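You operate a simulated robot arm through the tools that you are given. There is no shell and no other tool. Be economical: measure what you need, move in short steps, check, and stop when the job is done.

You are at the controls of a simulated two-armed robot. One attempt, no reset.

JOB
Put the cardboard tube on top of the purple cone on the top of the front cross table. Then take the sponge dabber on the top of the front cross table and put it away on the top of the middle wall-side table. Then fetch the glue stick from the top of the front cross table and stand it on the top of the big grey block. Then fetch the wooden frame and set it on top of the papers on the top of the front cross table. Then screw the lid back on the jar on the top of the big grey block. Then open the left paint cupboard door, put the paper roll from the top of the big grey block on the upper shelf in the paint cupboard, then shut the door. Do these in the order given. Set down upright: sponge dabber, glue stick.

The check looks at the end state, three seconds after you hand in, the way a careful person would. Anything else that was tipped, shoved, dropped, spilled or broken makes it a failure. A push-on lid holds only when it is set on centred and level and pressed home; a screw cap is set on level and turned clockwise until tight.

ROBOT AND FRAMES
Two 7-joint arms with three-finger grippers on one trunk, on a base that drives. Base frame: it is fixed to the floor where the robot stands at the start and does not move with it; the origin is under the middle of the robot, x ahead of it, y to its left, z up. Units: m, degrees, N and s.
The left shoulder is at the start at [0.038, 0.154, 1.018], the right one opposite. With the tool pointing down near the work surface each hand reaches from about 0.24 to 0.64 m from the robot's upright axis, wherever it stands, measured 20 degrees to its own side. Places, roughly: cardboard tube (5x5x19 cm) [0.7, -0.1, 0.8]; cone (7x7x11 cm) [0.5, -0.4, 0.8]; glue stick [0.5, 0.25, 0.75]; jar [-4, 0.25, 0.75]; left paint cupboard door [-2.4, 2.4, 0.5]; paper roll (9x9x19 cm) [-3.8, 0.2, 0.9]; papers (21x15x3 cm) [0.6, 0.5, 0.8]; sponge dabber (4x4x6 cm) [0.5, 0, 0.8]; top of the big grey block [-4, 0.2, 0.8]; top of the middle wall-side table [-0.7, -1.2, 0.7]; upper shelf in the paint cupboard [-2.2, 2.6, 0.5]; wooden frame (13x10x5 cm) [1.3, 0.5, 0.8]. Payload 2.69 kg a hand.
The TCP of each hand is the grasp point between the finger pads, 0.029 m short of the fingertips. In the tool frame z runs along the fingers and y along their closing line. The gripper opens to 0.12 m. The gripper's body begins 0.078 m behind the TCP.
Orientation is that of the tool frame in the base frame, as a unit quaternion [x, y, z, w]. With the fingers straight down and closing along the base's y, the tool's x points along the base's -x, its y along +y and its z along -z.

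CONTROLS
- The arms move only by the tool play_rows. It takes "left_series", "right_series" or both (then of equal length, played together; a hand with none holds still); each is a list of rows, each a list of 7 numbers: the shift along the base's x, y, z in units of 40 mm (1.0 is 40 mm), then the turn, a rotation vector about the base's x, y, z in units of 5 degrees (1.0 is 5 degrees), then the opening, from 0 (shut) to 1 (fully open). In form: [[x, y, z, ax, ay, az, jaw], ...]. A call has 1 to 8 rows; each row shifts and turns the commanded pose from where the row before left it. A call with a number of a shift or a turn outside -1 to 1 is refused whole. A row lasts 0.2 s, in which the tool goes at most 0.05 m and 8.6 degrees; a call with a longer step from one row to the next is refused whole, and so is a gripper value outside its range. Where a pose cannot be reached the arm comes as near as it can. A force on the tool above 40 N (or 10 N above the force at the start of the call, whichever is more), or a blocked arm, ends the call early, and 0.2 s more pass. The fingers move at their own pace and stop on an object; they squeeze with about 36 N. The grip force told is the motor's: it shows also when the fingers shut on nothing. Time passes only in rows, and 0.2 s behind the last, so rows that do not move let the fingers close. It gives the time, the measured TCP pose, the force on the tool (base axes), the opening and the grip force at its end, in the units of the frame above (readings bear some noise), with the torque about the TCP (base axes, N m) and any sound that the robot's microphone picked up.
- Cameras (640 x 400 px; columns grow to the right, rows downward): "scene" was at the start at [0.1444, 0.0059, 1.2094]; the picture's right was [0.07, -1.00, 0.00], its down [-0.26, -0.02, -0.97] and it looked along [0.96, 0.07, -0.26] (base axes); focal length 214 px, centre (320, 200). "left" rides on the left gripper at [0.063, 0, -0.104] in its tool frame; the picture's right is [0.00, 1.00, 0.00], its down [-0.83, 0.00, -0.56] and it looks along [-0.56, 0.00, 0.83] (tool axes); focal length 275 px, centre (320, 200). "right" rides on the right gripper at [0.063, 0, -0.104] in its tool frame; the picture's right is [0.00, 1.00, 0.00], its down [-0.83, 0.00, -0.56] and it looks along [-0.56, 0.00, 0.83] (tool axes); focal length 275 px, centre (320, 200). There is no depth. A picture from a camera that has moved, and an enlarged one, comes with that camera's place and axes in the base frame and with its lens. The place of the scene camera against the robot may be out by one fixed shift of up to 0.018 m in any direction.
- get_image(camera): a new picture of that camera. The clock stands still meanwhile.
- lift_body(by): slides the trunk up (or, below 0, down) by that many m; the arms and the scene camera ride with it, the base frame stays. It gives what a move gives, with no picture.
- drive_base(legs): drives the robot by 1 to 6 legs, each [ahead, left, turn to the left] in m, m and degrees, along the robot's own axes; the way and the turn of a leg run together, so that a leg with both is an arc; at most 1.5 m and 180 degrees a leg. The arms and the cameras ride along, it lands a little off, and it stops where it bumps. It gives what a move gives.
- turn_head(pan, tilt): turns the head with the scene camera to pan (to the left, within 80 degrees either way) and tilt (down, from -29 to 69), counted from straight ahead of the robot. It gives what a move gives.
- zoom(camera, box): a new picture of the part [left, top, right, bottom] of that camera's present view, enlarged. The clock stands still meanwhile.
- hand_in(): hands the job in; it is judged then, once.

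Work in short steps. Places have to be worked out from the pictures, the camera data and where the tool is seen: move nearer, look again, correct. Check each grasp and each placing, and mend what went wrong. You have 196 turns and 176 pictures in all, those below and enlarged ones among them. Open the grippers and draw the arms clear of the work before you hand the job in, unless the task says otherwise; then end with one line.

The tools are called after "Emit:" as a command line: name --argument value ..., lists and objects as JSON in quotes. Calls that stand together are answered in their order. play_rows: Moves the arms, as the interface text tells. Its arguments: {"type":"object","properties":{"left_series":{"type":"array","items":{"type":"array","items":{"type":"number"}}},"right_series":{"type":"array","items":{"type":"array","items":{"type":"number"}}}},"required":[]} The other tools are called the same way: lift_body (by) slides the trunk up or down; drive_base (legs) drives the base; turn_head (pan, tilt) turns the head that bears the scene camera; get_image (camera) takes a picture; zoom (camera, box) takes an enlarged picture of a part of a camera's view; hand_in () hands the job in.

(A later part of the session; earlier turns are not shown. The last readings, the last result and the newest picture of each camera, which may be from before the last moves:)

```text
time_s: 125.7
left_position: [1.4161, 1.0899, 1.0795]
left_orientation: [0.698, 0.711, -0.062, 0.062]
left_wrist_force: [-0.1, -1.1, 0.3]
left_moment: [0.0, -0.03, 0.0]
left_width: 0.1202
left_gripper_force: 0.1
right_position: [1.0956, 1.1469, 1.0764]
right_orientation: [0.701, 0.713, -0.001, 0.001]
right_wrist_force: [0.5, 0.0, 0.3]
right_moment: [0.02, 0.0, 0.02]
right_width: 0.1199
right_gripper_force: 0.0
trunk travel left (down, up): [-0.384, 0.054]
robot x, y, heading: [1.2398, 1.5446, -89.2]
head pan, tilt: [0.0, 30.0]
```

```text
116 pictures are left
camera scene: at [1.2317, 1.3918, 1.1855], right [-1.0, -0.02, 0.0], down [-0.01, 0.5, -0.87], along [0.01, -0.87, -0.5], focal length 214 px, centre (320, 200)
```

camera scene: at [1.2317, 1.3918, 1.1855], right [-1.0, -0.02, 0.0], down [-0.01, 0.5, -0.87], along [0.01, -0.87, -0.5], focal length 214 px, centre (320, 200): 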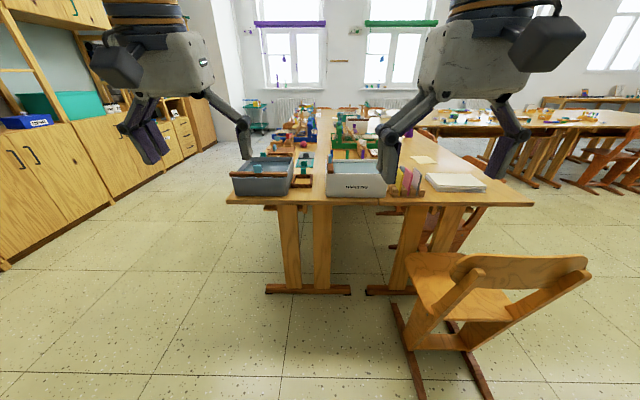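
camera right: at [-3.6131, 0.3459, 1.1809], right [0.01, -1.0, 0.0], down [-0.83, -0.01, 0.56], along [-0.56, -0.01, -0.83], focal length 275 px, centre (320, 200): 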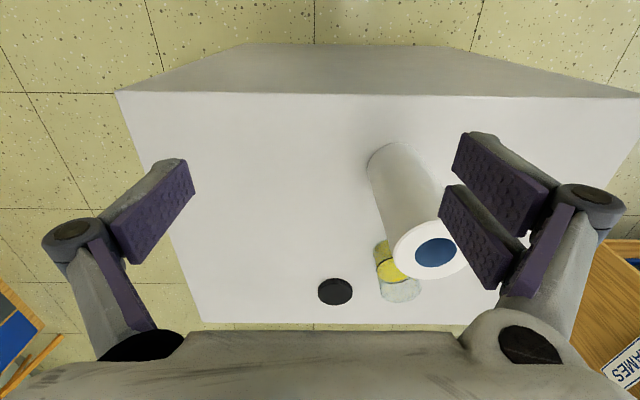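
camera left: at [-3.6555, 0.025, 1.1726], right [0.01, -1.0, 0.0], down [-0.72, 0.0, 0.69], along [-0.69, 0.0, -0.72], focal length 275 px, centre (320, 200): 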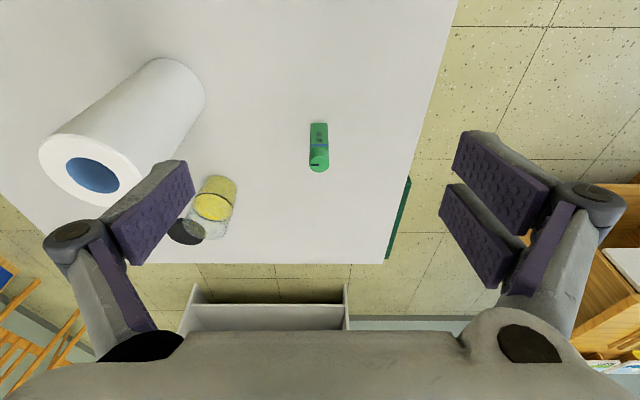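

The frame is likely between the grey and white bins. Drive 0.4 m closer and look down.

Emit:
drive_base --legs '[[0.4, 0, 0]]'

Emit:
turn_head --pan 0 --tilt 40

Emit:
get_image --camera "scene"

Emit:
get_image --camera "left"

Emit:
get_image --camera "right"

```text
time_s: 128.2
left_position: [1.4225, 0.6861, 1.0787]
left_orientation: [0.699, 0.71, -0.062, 0.062]
left_wrist_force: [0.5, -0.1, -1.1]
left_moment: [0.03, 0.01, -0.02]
left_width: 0.12
left_gripper_force: 0.0
right_position: [1.1019, 0.7445, 1.077]
right_orientation: [0.702, 0.712, 0.0, 0.0]
right_wrist_force: [0.0, 0.2, -0.6]
right_moment: [0.03, -0.02, -0.04]
right_width: 0.1202
right_gripper_force: 0.1
trunk travel left (down, up): [-0.384, 0.054]
robot x, y, heading: [1.2428, 1.1369, -89.4]
head pan, tilt: [0.0, 30.0]
```

```text
time_s: 128.9
left_position: [1.4229, 0.6861, 1.0806]
left_orientation: [0.699, 0.71, -0.062, 0.062]
left_wrist_force: [0.2, 0.2, -0.2]
left_moment: [-0.01, -0.01, -0.01]
left_width: 0.1199
left_gripper_force: 0.1
right_position: [1.1013, 0.7445, 1.0782]
right_orientation: [0.701, 0.713, -0.001, 0.001]
right_wrist_force: [-0.6, 0.5, -0.1]
right_moment: [0.02, -0.01, -0.03]
right_width: 0.12
right_gripper_force: 0.1
trunk travel left (down, up): [-0.384, 0.054]
robot x, y, heading: [1.243, 1.1414, -88.9]
head pan, tilt: [0.0, 40.0]
```

```text
115 pictures are left
camera scene: at [1.2377, 0.9952, 1.1701], right [-1.0, -0.02, 0.0], down [-0.01, 0.64, -0.77], along [0.01, -0.77, -0.64], focal length 214 px, centre (320, 200)
```

scene: 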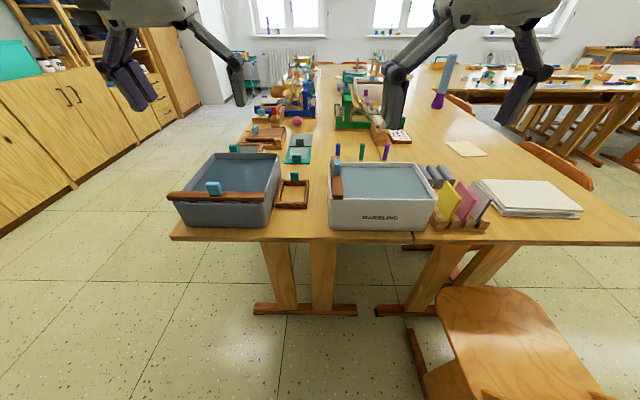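

```text
114 pictures are left
camera left: at [1.4223, 0.768, 1.1721], right [1.0, 0.01, 0.0], down [0.01, -0.72, 0.69], along [0.01, -0.69, -0.72], focal length 275 px, centre (320, 200)
```

left: 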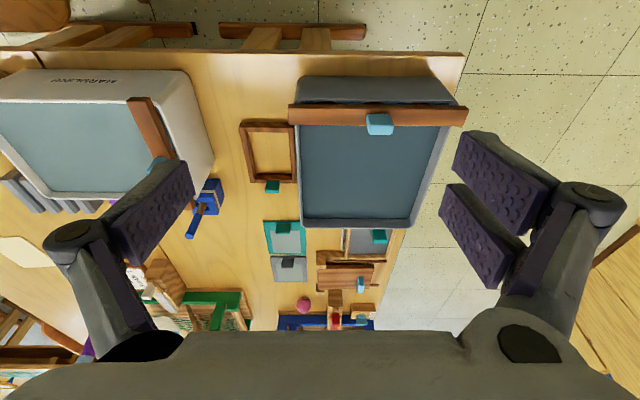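

```text
113 pictures are left
camera right: at [1.1007, 0.8084, 1.181], right [1.0, 0.02, 0.0], down [0.02, -0.83, 0.56], along [0.01, -0.56, -0.83], focal length 275 px, centre (320, 200)
```

right: 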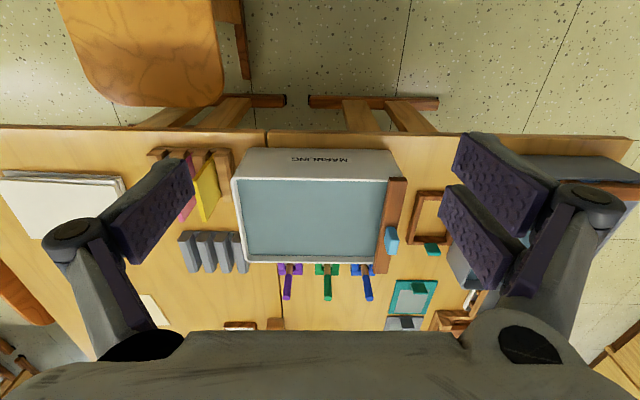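

The brown frame with a teal knob lies between the two bins. Zoom on it.

Emit:
zoom --camera "left" --box '[220, 100, 320, 210]'

Emit:
zoom --camera "scene" --box '[250, 150, 350, 220]'

```text
3.64 times, centred on (270, 155) of left
camera zoom: at [1.4223, 0.768, 1.1721], right [1.0, 0.01, 0.0], down [0.01, -0.72, 0.69], along [0.01, -0.69, -0.72], focal length 1001 px, centre (502, 364)
```

zoom: 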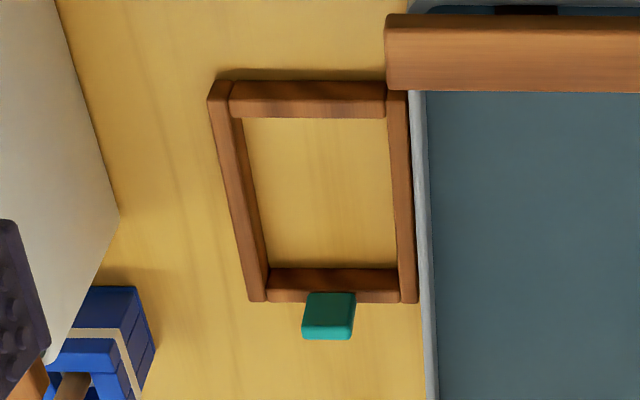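

```text
5.71 times, centred on (300, 185) of scene
camera zoom: at [1.2377, 0.9952, 1.1701], right [-1.0, -0.02, 0.0], down [-0.01, 0.64, -0.77], along [0.01, -0.77, -0.64], focal length 1226 px, centre (434, 286)
```

zoom: 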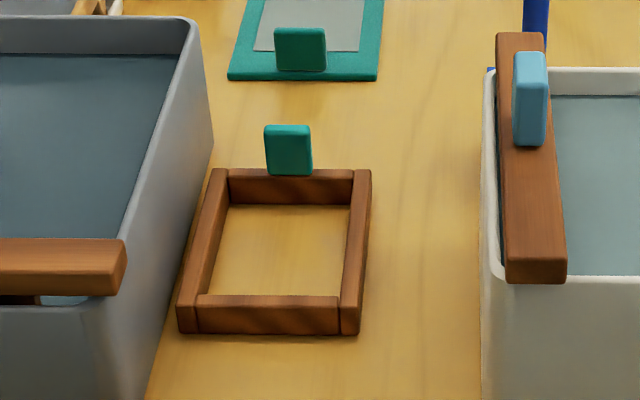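

The frame (x 1.294–1.38, y 0.423–0.548) has a teal handle standing on its far rail at about (1.337,0.425). I'll take it by the handle with the left hand; drive 0.15 m closer first.

Emit:
drive_base --legs '[[0.15, 0, 0]]'

Emit:
play_rows --left_series '[[-0.4, -0.1, 0, -1, 0, 0, 0.6], [-0.4, -0.1, 0, -1, 0, 0, 0.6], [-0.4, -0.1, -0.3, -1, 0, 0, 0.6], [-0.4, -0.1, -0.5, -1, 0, 0, 0.6], [-0.4, -0.1, -0.5, 0, 0, 0, 0.6]]'

Emit:
get_image --camera "left"

Emit:
get_image --camera "scene"

```text
time_s: 130.3
left_position: [1.4246, 0.5364, 1.0785]
left_orientation: [0.699, 0.71, -0.062, 0.062]
left_wrist_force: [-0.4, 0.3, -0.3]
left_moment: [0.05, 0.01, -0.01]
left_width: 0.1198
left_gripper_force: 0.1
right_position: [1.1037, 0.5954, 1.0771]
right_orientation: [0.702, 0.712, 0.001, 0.001]
right_wrist_force: [-1.0, 0.2, -0.5]
right_moment: [0.04, 0.0, -0.03]
right_width: 0.1198
right_gripper_force: 0.1
trunk travel left (down, up): [-0.384, 0.054]
robot x, y, heading: [1.2471, 0.9904, -89.1]
head pan, tilt: [0.0, 40.0]
```

```text
time_s: 131.5
left_position: [1.3433, 0.5164, 1.0288]
left_orientation: [0.678, 0.688, -0.184, 0.183]
left_wrist_force: [0.0, 0.1, -0.3]
left_moment: [0.0, 0.04, 0.0]
left_width: 0.072
left_gripper_force: 0.2
right_position: [1.1048, 0.5952, 1.0759]
right_orientation: [0.703, 0.711, -0.001, 0.001]
right_wrist_force: [0.3, -0.1, -0.1]
right_moment: [-0.02, 0.0, -0.01]
right_width: 0.1199
right_gripper_force: 0.1
trunk travel left (down, up): [-0.384, 0.054]
robot x, y, heading: [1.2436, 0.9904, -89.3]
head pan, tilt: [0.0, 40.0]
```

```text
110 pictures are left
camera left: at [1.3435, 0.6245, 1.0873], right [1.0, 0.01, 0.0], down [0.01, -0.44, 0.9], along [0.01, -0.9, -0.44], focal length 275 px, centre (320, 200)
```

left: 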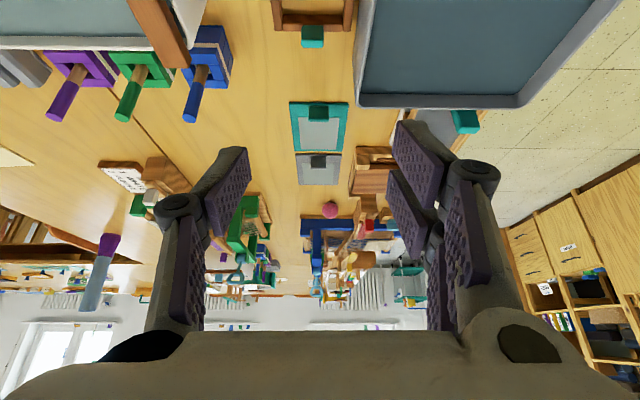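

```text
109 pictures are left
camera scene: at [1.2394, 0.8458, 1.17], right [-1.0, -0.01, 0.0], down [-0.01, 0.64, -0.77], along [0.01, -0.77, -0.64], focal length 214 px, centre (320, 200)
```

scene: 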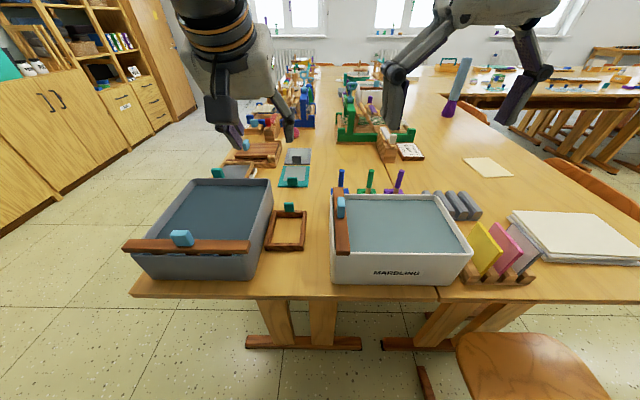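

Handle top seen at (1.337,0.424). Come down along the finger line to 10 cm short.

Emit:
play_rows --left_series '[[-0.04, -0.26, -0.87, 0, 0, 0, 0.6], [-0.04, -0.26, -0.87, 0, 0, 0, 0.6], [-0.04, -0.26, -0.87, 0, 0, 0, 0.6], [-0.04, -0.26, -0.87, 0, 0, 0, 0.6]]'

Emit:
get_image --camera "left"

Emit:
zoom --camera "scene" --box '[220, 140, 370, 260]'

```text
time_s: 132.5
left_position: [1.339, 0.476, 0.8897]
left_orientation: [0.677, 0.688, -0.185, 0.183]
left_wrist_force: [-0.5, -0.5, -0.3]
left_moment: [0.03, 0.02, -0.04]
left_width: 0.0721
left_gripper_force: 0.0
right_position: [1.1021, 0.5953, 1.0766]
right_orientation: [0.702, 0.712, 0.0, -0.001]
right_wrist_force: [-0.1, 0.5, -0.7]
right_moment: [-0.01, 0.0, -0.01]
right_width: 0.1199
right_gripper_force: 0.0
trunk travel left (down, up): [-0.384, 0.054]
robot x, y, heading: [1.242, 0.9888, -89.1]
head pan, tilt: [0.0, 40.0]
```

```text
108 pictures are left
camera left: at [1.3379, 0.5834, 0.948], right [1.0, 0.01, 0.0], down [0.01, -0.44, 0.9], along [0.01, -0.9, -0.44], focal length 275 px, centre (320, 200)
```

left: 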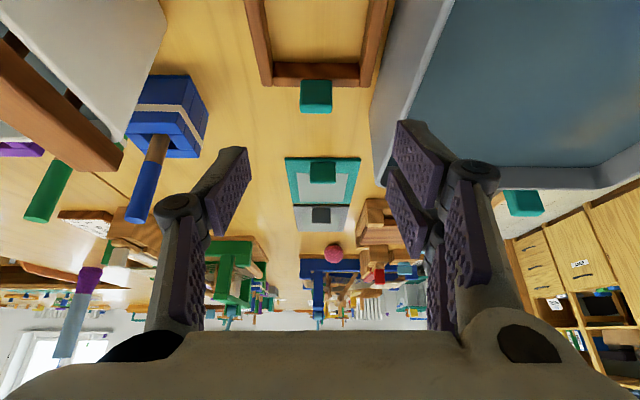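

```text
3.33 times, centred on (295, 200) of scene
camera zoom: at [1.2396, 0.8456, 1.17], right [-1.0, -0.01, 0.0], down [-0.01, 0.64, -0.77], along [0.01, -0.77, -0.64], focal length 715 px, centre (403, 200)
```

zoom: 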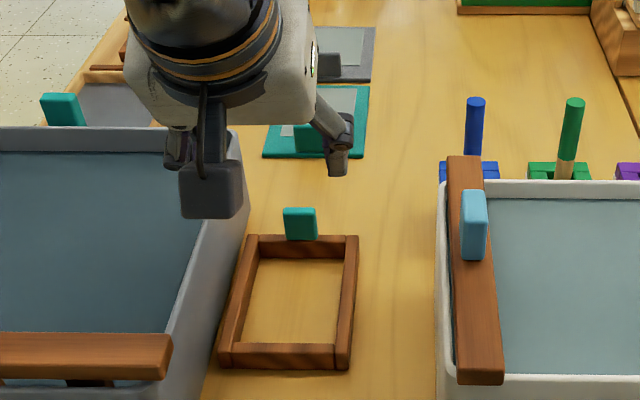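

Handle z 0.763–0.795, aligned. Advance and close.

Emit:
play_rows --left_series '[[-0.02, -0.41, -0.77, 0, 0, 0, 0.6], [-0.02, -0.41, -0.77, 0, 0, 0, 0.6], [0, -0.41, -0.75, 0, 0, 0, 0.6]]'

Emit:
get_image --camera "left"

```text
time_s: 133.3
left_position: [1.3361, 0.4275, 0.7969]
left_orientation: [0.679, 0.686, -0.185, 0.182]
left_wrist_force: [-8.4, -0.7, 2.3]
left_moment: [0.02, -0.37, -0.01]
left_width: 0.0667
left_gripper_force: 0.0
right_position: [1.1034, 0.5961, 1.077]
right_orientation: [0.702, 0.712, -0.001, 0.001]
right_wrist_force: [0.2, 1.0, 0.2]
right_moment: [-0.01, 0.01, 0.02]
right_width: 0.1201
right_gripper_force: 0.1
trunk travel left (down, up): [-0.384, 0.054]
robot x, y, heading: [1.2409, 0.9901, -89.2]
head pan, tilt: [0.0, 40.0]
```

```text
106 pictures are left
camera left: at [1.3354, 0.5348, 0.8562], right [1.0, 0.01, 0.0], down [0.01, -0.44, 0.9], along [0.0, -0.9, -0.44], focal length 275 px, centre (320, 200)
```

left: 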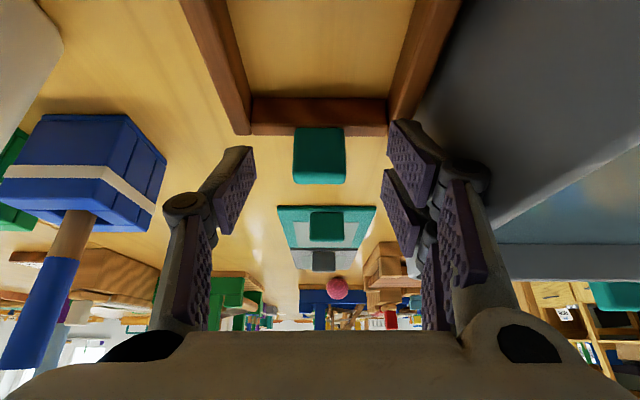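

The left finger brushes the grey bin (8 N). Narrow the jaw then close on the handle.

Emit:
play_rows --left_series '[[0, 0, 0, 0, 0, 0, 0.4], [0, 0, 0, 0, 0, 0, 0], [0, 0, 0, 0, 0, 0, 0], [0, 0, 0, 0, 0, 0, 0]]'

Emit:
get_image --camera "left"

Emit:
zoom --camera "scene" --box '[120, 140, 370, 300]'

```text
time_s: 134.3
left_position: [1.3375, 0.4258, 0.7967]
left_orientation: [0.678, 0.688, -0.184, 0.182]
left_wrist_force: [-0.3, 0.0, 0.4]
left_moment: [-0.02, -0.02, 0.0]
left_width: 0.0249
left_gripper_force: 35.6
right_position: [1.1042, 0.5959, 1.0774]
right_orientation: [0.702, 0.712, -0.001, 0.001]
right_wrist_force: [0.1, -0.3, 0.1]
right_moment: [-0.02, 0.01, -0.02]
right_width: 0.12
right_gripper_force: 0.1
trunk travel left (down, up): [-0.384, 0.054]
robot x, y, heading: [1.2475, 0.9887, -89.3]
head pan, tilt: [0.0, 40.0]
```

```text
105 pictures are left
camera left: at [1.3373, 0.5348, 0.8563], right [1.0, 0.01, 0.0], down [0.01, -0.44, 0.9], along [0.01, -0.9, -0.44], focal length 275 px, centre (320, 200)
```

left: 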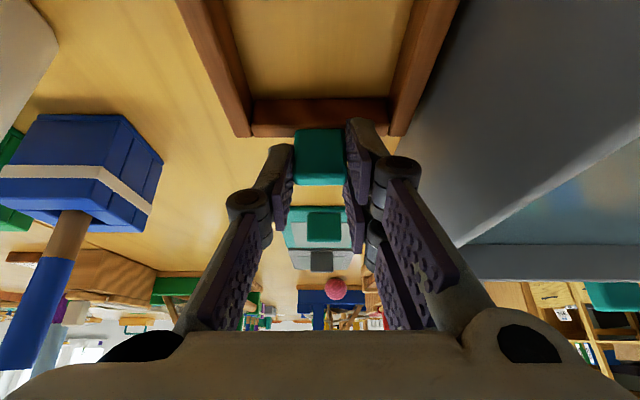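

```text
2.50 times, centred on (245, 220) of scene
camera zoom: at [1.2399, 0.8459, 1.1701], right [-1.0, -0.01, 0.0], down [-0.01, 0.64, -0.77], along [0.01, -0.77, -0.64], focal length 536 px, centre (508, 150)
```

zoom: 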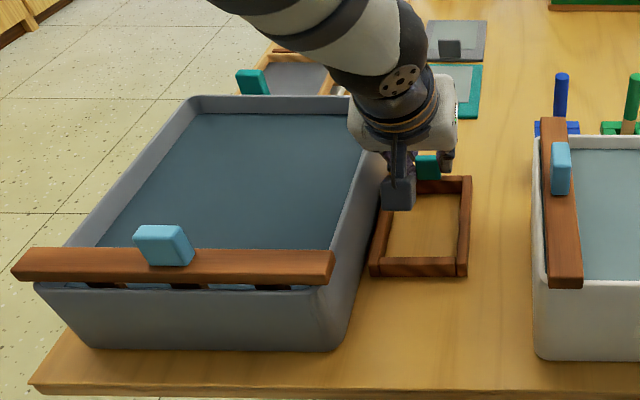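

Handle gripped (0.025). Lift slightly, easing away from the grey bin, and check sag.

Emit:
play_rows --left_series '[[-0.05, 0, 0.4, 0, 0, 0, 0], [-0.15, 0, 0.5, 0, 0, 0, 0], [-0.15, 0, 0.6, 0, 0, 0, 0]]'

Emit:
get_image --camera "left"

Emit:
zoom --camera "scene" --box '[120, 140, 370, 300]'

```text
time_s: 135.1
left_position: [1.3227, 0.4267, 0.8575]
left_orientation: [0.678, 0.688, -0.184, 0.182]
left_wrist_force: [0.1, -0.4, -0.1]
left_moment: [-0.04, 0.02, 0.02]
left_width: 0.0252
left_gripper_force: 36.0
right_position: [1.104, 0.5961, 1.0776]
right_orientation: [0.702, 0.712, -0.001, 0.001]
right_wrist_force: [-0.2, -0.1, -1.1]
right_moment: [0.0, 0.0, 0.03]
right_width: 0.12
right_gripper_force: 0.0
trunk travel left (down, up): [-0.384, 0.054]
robot x, y, heading: [1.2415, 0.9933, -89.3]
head pan, tilt: [0.0, 40.0]
```

```text
103 pictures are left
camera left: at [1.3223, 0.5347, 0.9169], right [1.0, 0.01, 0.0], down [0.01, -0.44, 0.9], along [0.01, -0.9, -0.44], focal length 275 px, centre (320, 200)
```

left: 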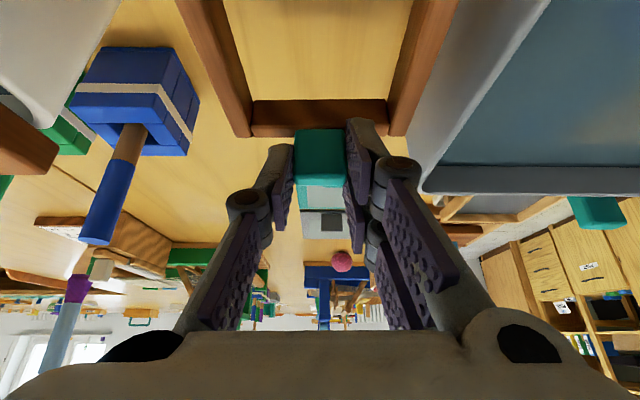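

```text
2.50 times, centred on (245, 220) of scene
camera zoom: at [1.2398, 0.8462, 1.1702], right [-1.0, -0.01, 0.0], down [-0.01, 0.64, -0.77], along [0.01, -0.77, -0.64], focal length 536 px, centre (508, 150)
```

zoom: 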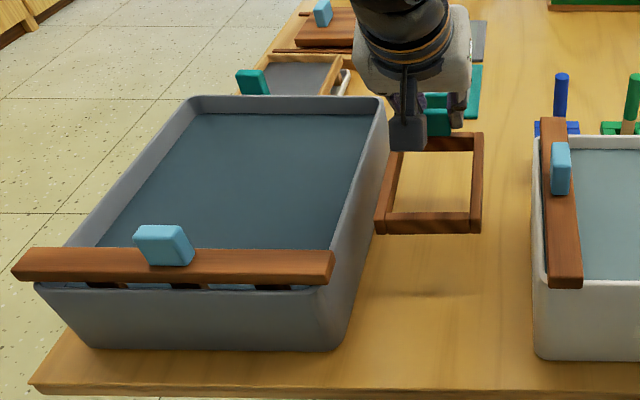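

Frame is held level. Raise it, then drive back out, turn to heading 0 and go round to the front side.

Emit:
play_rows --left_series '[[0, 0.2, 0.9, 0, 0, 0, 0], [0, 0.4, 0.9, 0, 0, 0, 0], [0, 0.5, 0.9, 0, 0, 0, 0], [0, 0.6, 0.9, 0, 0, 0, 0], [0, 0.6, 0.7, 0, 0, 0, 0]]'

Emit:
drive_base --legs '[[-0.55, 0, 0], [0, 0, 89], [-1.4, 0, 0], [-0.35, 0, 0], [0, -1.1, 0]]'

Emit:
turn_head --pan 0 --tilt 40

Emit:
get_image --camera "scene"

Emit:
get_image --camera "left"

```text
time_s: 136.3
left_position: [1.3221, 0.5193, 1.0298]
left_orientation: [0.677, 0.688, -0.184, 0.184]
left_wrist_force: [1.1, 0.3, 1.0]
left_moment: [-0.01, 0.02, -0.02]
left_width: 0.0252
left_gripper_force: 36.0
right_position: [1.1044, 0.5961, 1.0773]
right_orientation: [0.703, 0.712, 0.0, 0.001]
right_wrist_force: [-0.1, 1.3, -0.4]
right_moment: [0.01, 0.0, 0.02]
right_width: 0.1198
right_gripper_force: 0.0
trunk travel left (down, up): [-0.384, 0.054]
robot x, y, heading: [1.2452, 0.9868, -89.0]
head pan, tilt: [0.0, 40.0]
```

```text
time_s: 159.9
left_position: [-0.0412, 0.5248, 1.028]
left_orientation: [-0.003, 0.965, -0.002, 0.261]
left_wrist_force: [-0.9, 0.0, -0.2]
left_moment: [0.04, -0.01, 0.0]
left_width: 0.0251
left_gripper_force: 35.8
right_position: [-0.1204, 0.3063, 1.0773]
right_orientation: [-0.002, 1.0, 0.0, 0.001]
right_wrist_force: [-0.3, -0.1, 0.3]
right_moment: [-0.01, 0.0, 0.05]
right_width: 0.1198
right_gripper_force: 0.1
trunk travel left (down, up): [-0.384, 0.054]
robot x, y, heading: [-0.5131, 0.4493, 0.1]
head pan, tilt: [0.0, 40.0]
```

```text
time_s: 160.6
left_position: [-0.0416, 0.5241, 1.0281]
left_orientation: [-0.003, 0.966, -0.002, 0.26]
left_wrist_force: [0.0, 0.2, -0.5]
left_moment: [0.0, -0.01, -0.01]
left_width: 0.025
left_gripper_force: 36.6
right_position: [-0.1209, 0.3059, 1.0776]
right_orientation: [-0.001, 1.0, 0.0, 0.001]
right_wrist_force: [-0.5, -0.3, 0.0]
right_moment: [0.0, 0.0, 0.01]
right_width: 0.12
right_gripper_force: 0.0
trunk travel left (down, up): [-0.384, 0.054]
robot x, y, heading: [-0.5116, 0.454, 0.0]
head pan, tilt: [0.0, 40.0]
```

```text
101 pictures are left
camera scene: at [-0.377, 0.4513, 1.1701], right [0.0, -1.0, 0.0], down [-0.64, 0.0, -0.77], along [0.77, 0.0, -0.64], focal length 214 px, centre (320, 200)
```

scene: 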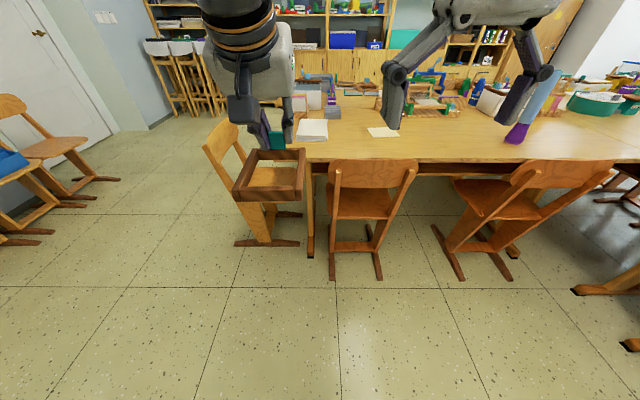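

```text
100 pictures are left
camera left: at [-0.1481, 0.5257, 1.0881], right [0.0, 1.0, 0.0], down [0.44, 0.0, 0.9], along [0.9, 0.0, -0.44], focal length 275 px, centre (320, 200)
```

left: 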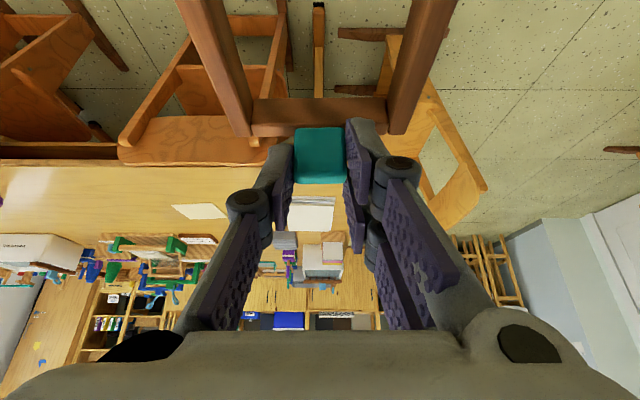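

Path forward is clear up to the chairs. Drive 0.53 m forward, then look at the papers.

Emit:
drive_base --legs '[[0.53, 0, 0]]'

Emit:
get_image --camera "scene"

Emit:
get_image --camera "right"

Emit:
get_image --camera "left"

```text
time_s: 163.6
left_position: [0.4874, 0.5297, 1.0281]
left_orientation: [-0.004, 0.966, -0.002, 0.259]
left_wrist_force: [1.3, -0.2, -1.2]
left_moment: [-0.02, 0.02, 0.01]
left_width: 0.025
left_gripper_force: 36.1
right_position: [0.4089, 0.3117, 1.0778]
right_orientation: [-0.003, 1.0, 0.0, 0.001]
right_wrist_force: [0.2, -1.1, -0.2]
right_moment: [0.03, 0.01, -0.02]
right_width: 0.12
right_gripper_force: 0.1
trunk travel left (down, up): [-0.384, 0.054]
robot x, y, heading: [0.0197, 0.4551, 0.6]
head pan, tilt: [0.0, 40.0]
```

```text
99 pictures are left
camera scene: at [0.1524, 0.4551, 1.17], right [0.01, -1.0, 0.0], down [-0.64, -0.01, -0.77], along [0.77, 0.01, -0.64], focal length 214 px, centre (320, 200)
```

scene: 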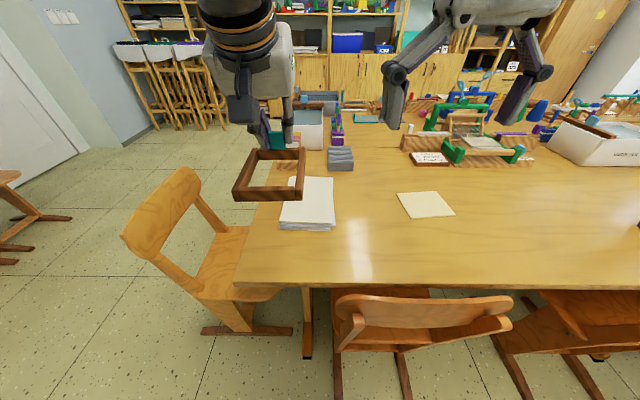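

```text
98 pictures are left
camera right: at [0.3465, 0.311, 1.1809], right [-0.01, 1.0, 0.0], down [0.83, 0.01, 0.56], along [0.56, 0.01, -0.83], focal length 275 px, centre (320, 200)
```

right: 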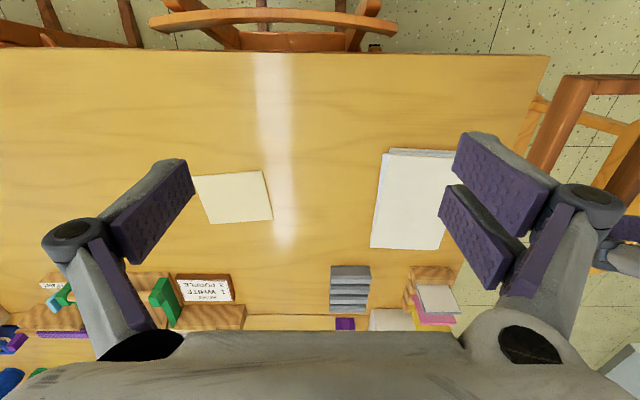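

```text
97 pictures are left
camera left: at [0.381, 0.5304, 1.088], right [0.0, 1.0, 0.0], down [0.44, 0.01, 0.9], along [0.9, 0.0, -0.44], focal length 275 px, centre (320, 200)
```

left: 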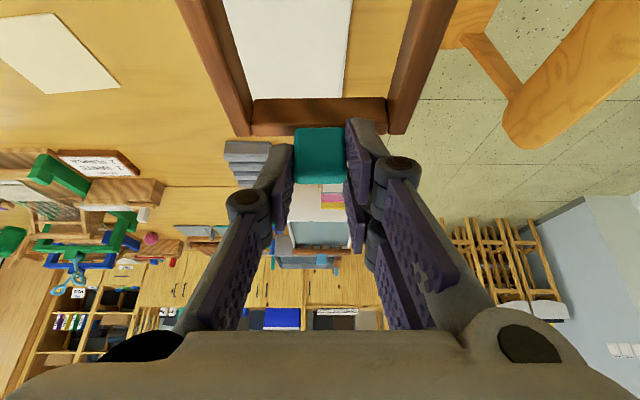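

Papers span x 0.524–0.736, y 0.421–0.56 (centre 0.63,0.49). Frame centre sits 0.06 behind the grip, so the grip goes to (0.69,0.49). Move above.

Emit:
play_rows --left_series '[[0.84, -0.17, -0.4, 0, 0, 0, 0], [0.84, -0.17, -0.4, 0, 0, 0, 0], [0.84, -0.17, -0.4, 0, 0, 0, 0], [0.84, -0.17, -0.5, 0, 0, 0, 0], [0.84, -0.17, -0.6, 0, 0, 0, 0], [0.84, -0.17, -0.6, 0, 0, 0, 0]]'

Emit:
get_image --camera "scene"

Emit:
get_image --camera "left"

Emit:
get_image --camera "right"

```text
time_s: 165.0
left_position: [0.6879, 0.4884, 0.9113]
left_orientation: [-0.003, 0.966, -0.001, 0.258]
left_wrist_force: [0.3, -0.9, -0.4]
left_moment: [-0.02, 0.0, 0.03]
left_width: 0.025
left_gripper_force: 35.7
right_position: [0.4096, 0.3114, 1.0775]
right_orientation: [-0.003, 1.0, 0.0, 0.0]
right_wrist_force: [0.0, 0.0, 1.4]
right_moment: [0.01, 0.0, 0.0]
right_width: 0.1199
right_gripper_force: 0.0
trunk travel left (down, up): [-0.384, 0.054]
robot x, y, heading: [0.0114, 0.4568, 0.5]
head pan, tilt: [0.0, 40.0]
```

```text
96 pictures are left
camera scene: at [0.1534, 0.4548, 1.1698], right [0.01, -1.0, 0.0], down [-0.64, -0.01, -0.77], along [0.77, 0.01, -0.64], focal length 214 px, centre (320, 200)
```

scene: 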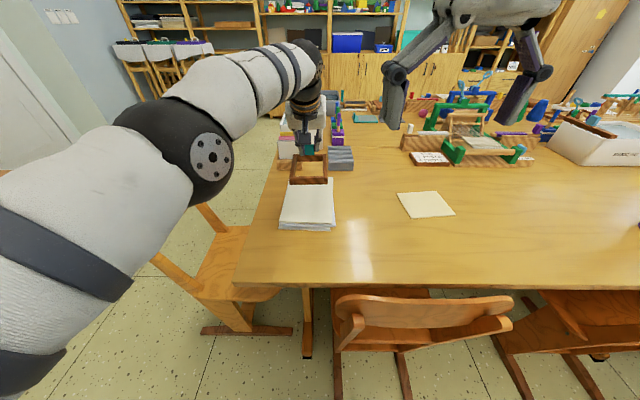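

```text
95 pictures are left
camera left: at [0.5816, 0.4898, 0.9704], right [0.0, 1.0, 0.0], down [0.44, 0.0, 0.9], along [0.9, 0.0, -0.44], focal length 275 px, centre (320, 200)
```

left: 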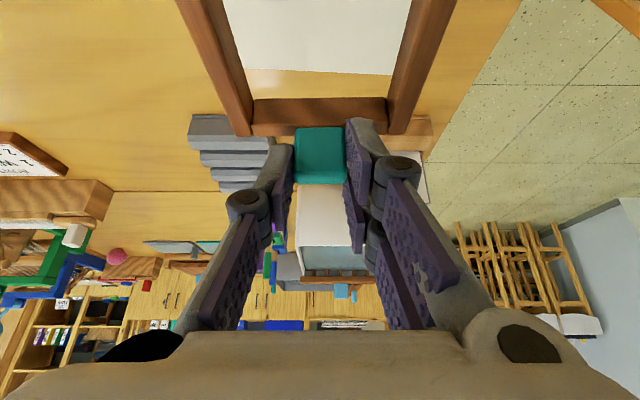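

```text
94 pictures are left
camera right: at [0.3477, 0.3107, 1.1803], right [-0.01, 1.0, 0.0], down [0.83, 0.01, 0.56], along [0.56, 0.01, -0.83], focal length 275 px, centre (320, 200)
```

right: 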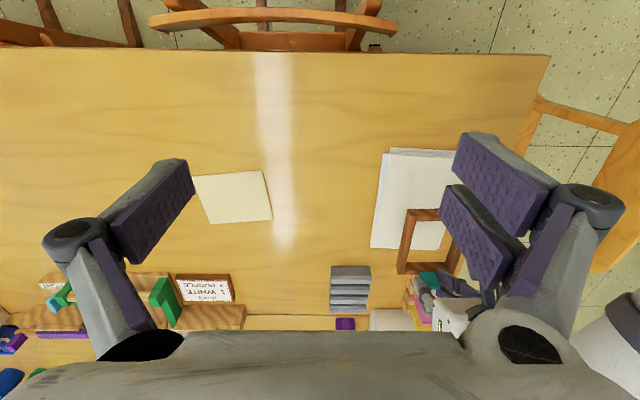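

Aligned. Lower the frame to the papers.

Emit:
play_rows --left_series '[[0, 0, -0.8, 0, 0, 0, 0], [0, 0, -0.7, 0, 0, 0, 0], [0, 0, -0.25, 0, 0, 0, 0], [0, 0, -0.15, 0, 0, 0, 0]]'

Emit:
play_rows --left_series '[[0, 0, -0.1, 0, 0, 0, 0], [0, 0, -0.1, 0, 0, 0, 0]]'

Emit:
get_image --camera "left"

Emit:
zoom --camera "scene" --box '[250, 110, 370, 240]'

```text
time_s: 166.0
left_position: [0.6897, 0.4886, 0.836]
left_orientation: [-0.005, 0.966, -0.001, 0.259]
left_wrist_force: [-0.5, 0.1, -0.9]
left_moment: [-0.02, -0.02, 0.03]
left_width: 0.0247
left_gripper_force: 35.7
right_position: [0.4084, 0.3102, 1.0771]
right_orientation: [-0.004, 1.0, 0.0, 0.002]
right_wrist_force: [0.6, 0.8, 0.1]
right_moment: [0.0, -0.02, 0.01]
right_width: 0.1199
right_gripper_force: 0.0
trunk travel left (down, up): [-0.384, 0.054]
robot x, y, heading: [0.0192, 0.4535, 0.5]
head pan, tilt: [0.0, 40.0]
```

```text
time_s: 166.6
left_position: [0.6887, 0.4892, 0.8286]
left_orientation: [-0.004, 0.966, -0.002, 0.26]
left_wrist_force: [0.6, -0.5, -0.8]
left_moment: [0.0, -0.04, 0.02]
left_width: 0.0248
left_gripper_force: 36.0
right_position: [0.4094, 0.3104, 1.0775]
right_orientation: [-0.004, 1.0, 0.0, 0.001]
right_wrist_force: [0.5, 0.8, -0.4]
right_moment: [-0.01, 0.0, -0.02]
right_width: 0.1198
right_gripper_force: 0.0
trunk travel left (down, up): [-0.384, 0.054]
robot x, y, heading: [0.0175, 0.4561, 0.6]
head pan, tilt: [0.0, 40.0]
```

```text
93 pictures are left
camera left: at [0.582, 0.4895, 0.8881], right [0.0, 1.0, 0.0], down [0.44, 0.01, 0.9], along [0.9, 0.0, -0.44], focal length 275 px, centre (320, 200)
```

left: 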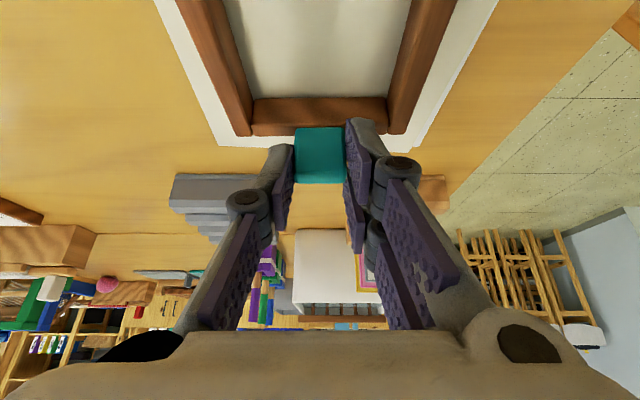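

```text
3.08 times, centred on (310, 175) of scene
camera zoom: at [0.152, 0.4551, 1.1701], right [0.01, -1.0, 0.0], down [-0.64, -0.01, -0.77], along [0.77, 0.01, -0.64], focal length 660 px, centre (351, 277)
```

zoom: 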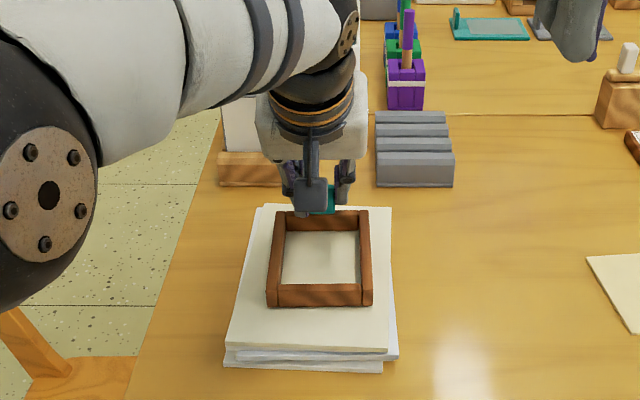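

Frame is about 2 cm too far along x; shift back and keep lowering to contact.

Emit:
play_rows --left_series '[[-0.5, 0, 0.05, 0, 0, 0, 0], [0, 0, -0.12, 0, 0, 0, 0], [0, 0, -0.08, 0, 0, 0, 0]]'

Emit:
play_rows --left_series '[[0, 0, -0.08, 0, 0, 0, 0], [0, 0, -0.05, 0, 0, 0, 0]]'

```text
time_s: 167.4
left_position: [0.6689, 0.4893, 0.8283]
left_orientation: [-0.005, 0.965, -0.003, 0.263]
left_wrist_force: [-0.3, 0.6, 19.0]
left_moment: [0.09, 0.68, 0.02]
left_width: 0.0251
left_gripper_force: 35.6
right_position: [0.407, 0.3108, 1.0794]
right_orientation: [-0.004, 1.0, 0.0, 0.002]
right_wrist_force: [0.1, -0.7, -0.2]
right_moment: [0.02, 0.02, -0.01]
right_width: 0.1199
right_gripper_force: 0.0
trunk travel left (down, up): [-0.384, 0.054]
robot x, y, heading: [0.0145, 0.4532, 0.3]
head pan, tilt: [0.0, 40.0]
```

```text
time_s: 168.0
left_position: [0.6677, 0.4887, 0.8216]
left_orientation: [-0.005, 0.965, -0.001, 0.264]
left_wrist_force: [4.7, 2.5, 28.7]
left_moment: [0.17, -0.29, 0.03]
left_width: 0.0252
left_gripper_force: 35.9
right_position: [0.4074, 0.3121, 1.0794]
right_orientation: [-0.005, 1.0, 0.0, 0.002]
right_wrist_force: [-0.1, 0.5, 0.4]
right_moment: [-0.01, -0.02, -0.01]
right_width: 0.1199
right_gripper_force: 0.0
trunk travel left (down, up): [-0.384, 0.054]
robot x, y, heading: [0.0139, 0.4525, 0.5]
head pan, tilt: [0.0, 40.0]
```

Resting on the papers. Ease off, open and withdraw.

Emit:
play_rows --left_series '[[0, 0, 0.12, 0, 0, 0, 0], [0, 0, 0, 0, 0, 0, 0.35], [0, 0, 0, 0, 0, 0, 0.5], [-0.3, 0, 0.5, 0, 0, 0, 0.5], [-0.5, 0, 0.87, 0, 0, 0, 0.5], [-0.5, 0, 0.87, 0, 0, 0, 0.5], [-0.5, 0, 0.87, 0, 0, 0, 0.5], [-0.5, 0, 0.87, 0, 0, 0, 0.5]]'

Emit:
zoom --camera "scene" --box '[250, 110, 370, 240]'

Emit:
get_image --camera "left"

```text
time_s: 169.8
left_position: [0.5768, 0.4889, 0.9794]
left_orientation: [-0.007, 0.967, -0.004, 0.255]
left_wrist_force: [0.3, 0.3, 0.4]
left_moment: [0.0, 0.0, -0.03]
left_width: 0.0599
left_gripper_force: 0.1
right_position: [0.4075, 0.3106, 1.0767]
right_orientation: [-0.003, 1.0, -0.001, 0.001]
right_wrist_force: [0.8, 0.3, 0.4]
right_moment: [0.02, -0.02, 0.01]
right_width: 0.1203
right_gripper_force: 0.1
trunk travel left (down, up): [-0.384, 0.054]
robot x, y, heading: [0.0153, 0.4522, 0.3]
head pan, tilt: [0.0, 40.0]
```

```text
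3.08 times, centred on (310, 175) of scene
camera zoom: at [0.1585, 0.4512, 1.1965], right [-0.03, -1.0, 0.0], down [-0.39, 0.01, -0.92], along [0.92, -0.03, -0.39], focal length 660 px, centre (351, 277)
```

zoom: 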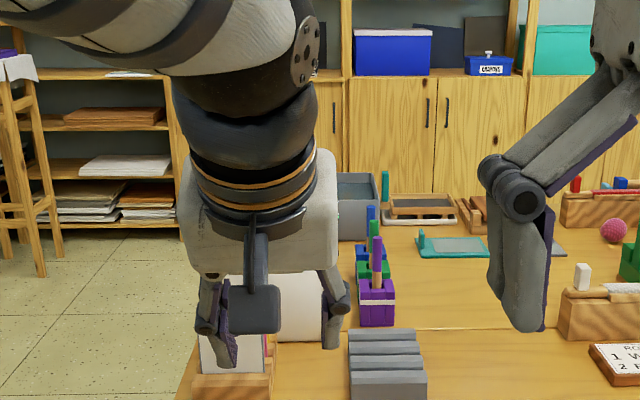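

```text
90 pictures are left
camera left: at [0.4705, 0.4907, 1.0388], right [-0.01, 1.0, -0.01], down [0.45, 0.01, 0.89], along [0.89, 0.0, -0.45], focal length 275 px, centre (320, 200)
```

left: 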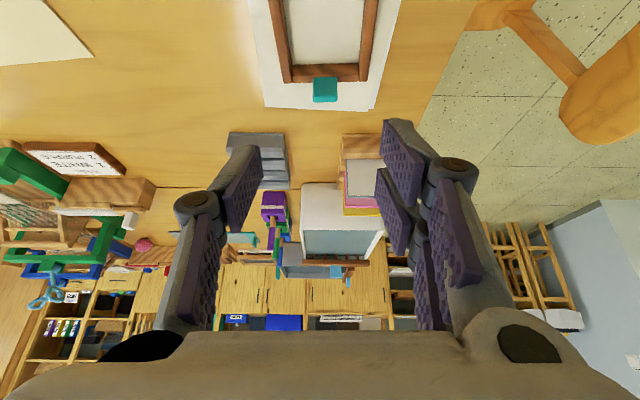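

Frame rests on the papers. The head seems to have been nudged; I tuck the left arm and re-aim the head.

Emit:
play_rows --left_series '[[-0.5, 0.5, 0.3, 0, 1, 0, 0.8], [-0.5, 0.5, 0.3, 0, 1, 0, 1], [-0.5, 0.5, 0.4, 0, 1, 0, 1], [-0.5, 0.5, 0.4, 0, 1, 0, 1], [-0.5, 0.5, 0.4, 0, 1, 0, 1], [-0.5, 0.5, 0.4, 0, 1, 0, 1], [-0.5, 0.5, 0.3, 0, 0, 0, 1]]'

Emit:
turn_head --pan 0 --tilt 40

Emit:
get_image --camera "scene"

```text
time_s: 171.4
left_position: [0.4354, 0.6299, 1.0818]
left_orientation: [-0.005, 1.0, -0.001, -0.001]
left_wrist_force: [-0.6, -0.3, -0.4]
left_moment: [-0.03, 0.01, 0.0]
left_width: 0.1199
left_gripper_force: 0.1
right_position: [0.4085, 0.3115, 1.0783]
right_orientation: [-0.004, 1.0, 0.001, 0.001]
right_wrist_force: [-0.7, 0.5, 0.0]
right_moment: [-0.01, -0.06, -0.02]
right_width: 0.12
right_gripper_force: 0.0
trunk travel left (down, up): [-0.384, 0.054]
robot x, y, heading: [0.0139, 0.4546, 0.5]
head pan, tilt: [0.0, 40.0]
```

```text
time_s: 172.0
left_position: [0.4372, 0.6286, 1.0825]
left_orientation: [-0.005, 1.0, -0.002, 0.001]
left_wrist_force: [0.6, -0.8, 1.0]
left_moment: [-0.01, -0.03, 0.01]
left_width: 0.1203
left_gripper_force: 0.1
right_position: [0.408, 0.312, 1.0766]
right_orientation: [-0.003, 1.0, 0.0, 0.001]
right_wrist_force: [0.5, 0.4, -0.2]
right_moment: [-0.02, 0.0, 0.02]
right_width: 0.1203
right_gripper_force: 0.0
trunk travel left (down, up): [-0.384, 0.054]
robot x, y, heading: [0.0155, 0.4512, 0.7]
head pan, tilt: [0.0, 40.0]
```

```text
89 pictures are left
camera scene: at [0.152, 0.455, 1.1701], right [0.01, -1.0, 0.0], down [-0.64, -0.01, -0.77], along [0.77, 0.01, -0.64], focal length 214 px, centre (320, 200)
```

scene: 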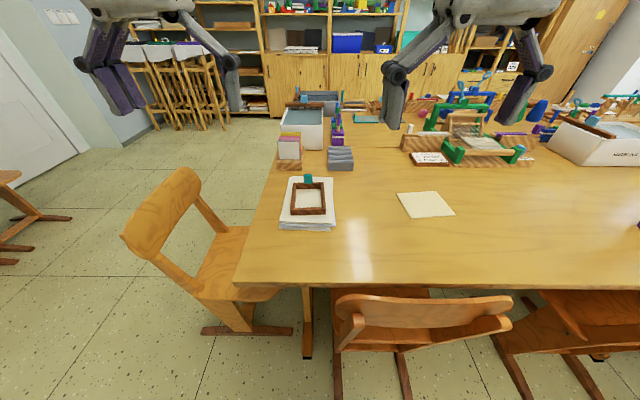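

Frame job done. Now the jar: best approached from the block's far side. Drive around via the +y side.

Emit:
drive_base --legs '[[-0.5, 0, 0], [0, 0, 179.5], [1.4, -0.35, 0], [1.4, -0.4, 0]]'

Emit:
turn_head --pan 15 --tilt 25

Emit:
get_image --camera "scene"

```text
time_s: 196.0
left_position: [-3.7399, 0.9321, 1.081]
left_orientation: [1.0, 0.012, -0.001, -0.001]
left_wrist_force: [-0.1, 0.0, -0.1]
left_moment: [0.0, 0.0, -0.01]
left_width: 0.12
left_gripper_force: 0.0
right_position: [-3.7168, 1.2498, 1.0757]
right_orientation: [1.0, 0.011, 0.0, 0.0]
right_wrist_force: [0.2, 0.6, 0.0]
right_moment: [0.01, -0.03, 0.0]
right_width: 0.12
right_gripper_force: 0.1
trunk travel left (down, up): [-0.384, 0.054]
robot x, y, heading: [-3.3202, 1.1102, -178.6]
head pan, tilt: [0.0, 40.0]
```

```text
time_s: 196.8
left_position: [-3.7389, 0.933, 1.082]
left_orientation: [1.0, 0.012, -0.001, 0.0]
left_wrist_force: [-0.2, 0.1, 0.1]
left_moment: [-0.02, -0.01, -0.04]
left_width: 0.12
left_gripper_force: 0.1
right_position: [-3.7155, 1.2486, 1.0764]
right_orientation: [1.0, 0.011, -0.001, 0.001]
right_wrist_force: [-0.3, -0.7, -0.1]
right_moment: [0.02, -0.01, 0.0]
right_width: 0.12
right_gripper_force: 0.0
trunk travel left (down, up): [-0.384, 0.054]
robot x, y, heading: [-3.3181, 1.113, -178.6]
head pan, tilt: [15.0, 25.0]
```

```text
88 pictures are left
camera scene: at [-3.4736, 1.0842, 1.1933], right [-0.28, 0.96, 0.0], down [0.41, 0.12, -0.91], along [-0.87, -0.25, -0.42], focal length 214 px, centre (320, 200)
```

scene: 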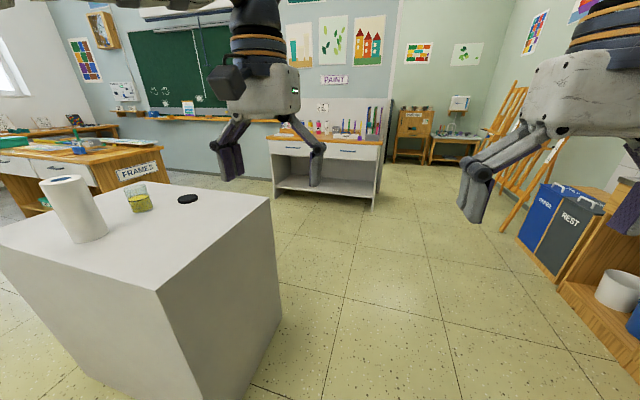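

Clear. Continue 1.4 m, sidestep left behind the block, and turn to face it.

Emit:
drive_base --legs '[[1.42, 0, 0], [0, 0.85, 0], [0, 0, 178.6]]'

Emit:
turn_head --pan 0 --tilt 45

Emit:
get_image --camera "scene"

```text
time_s: 217.6
left_position: [-4.3005, 0.3931, 1.0827]
left_orientation: [0.018, 1.0, -0.001, 0.001]
left_wrist_force: [0.0, -0.7, -0.4]
left_moment: [-0.01, -0.01, 0.0]
left_width: 0.12
left_gripper_force: 0.0
right_position: [-4.3415, 0.0777, 1.0771]
right_orientation: [0.018, 1.0, 0.0, 0.001]
right_wrist_force: [-0.1, 1.0, 0.6]
right_moment: [0.02, 0.02, 0.02]
right_width: 0.12
right_gripper_force: 0.1
trunk travel left (down, up): [-0.384, 0.054]
robot x, y, heading: [-4.7294, 0.2388, -1.9]
head pan, tilt: [15.0, 25.0]
```

```text
time_s: 218.4
left_position: [-4.2992, 0.3947, 1.083]
left_orientation: [0.018, 1.0, 0.0, 0.001]
left_wrist_force: [0.5, -0.7, -0.2]
left_moment: [-0.03, 0.0, -0.01]
left_width: 0.1199
left_gripper_force: 0.1
right_position: [-4.3414, 0.0781, 1.0767]
right_orientation: [0.019, 1.0, 0.0, 0.002]
right_wrist_force: [-0.3, 0.4, -0.4]
right_moment: [-0.01, 0.03, -0.02]
right_width: 0.1201
right_gripper_force: 0.0
trunk travel left (down, up): [-0.384, 0.054]
robot x, y, heading: [-4.7286, 0.237, -2.2]
head pan, tilt: [0.0, 45.0]
```

```text
87 pictures are left
camera scene: at [-4.5953, 0.2328, 1.1629], right [-0.04, -1.0, 0.0], down [-0.71, 0.02, -0.71], along [0.71, -0.02, -0.71], focal length 214 px, centre (320, 200)
```

scene: 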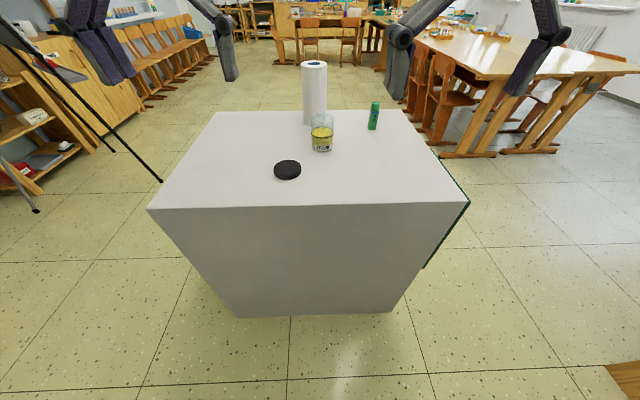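

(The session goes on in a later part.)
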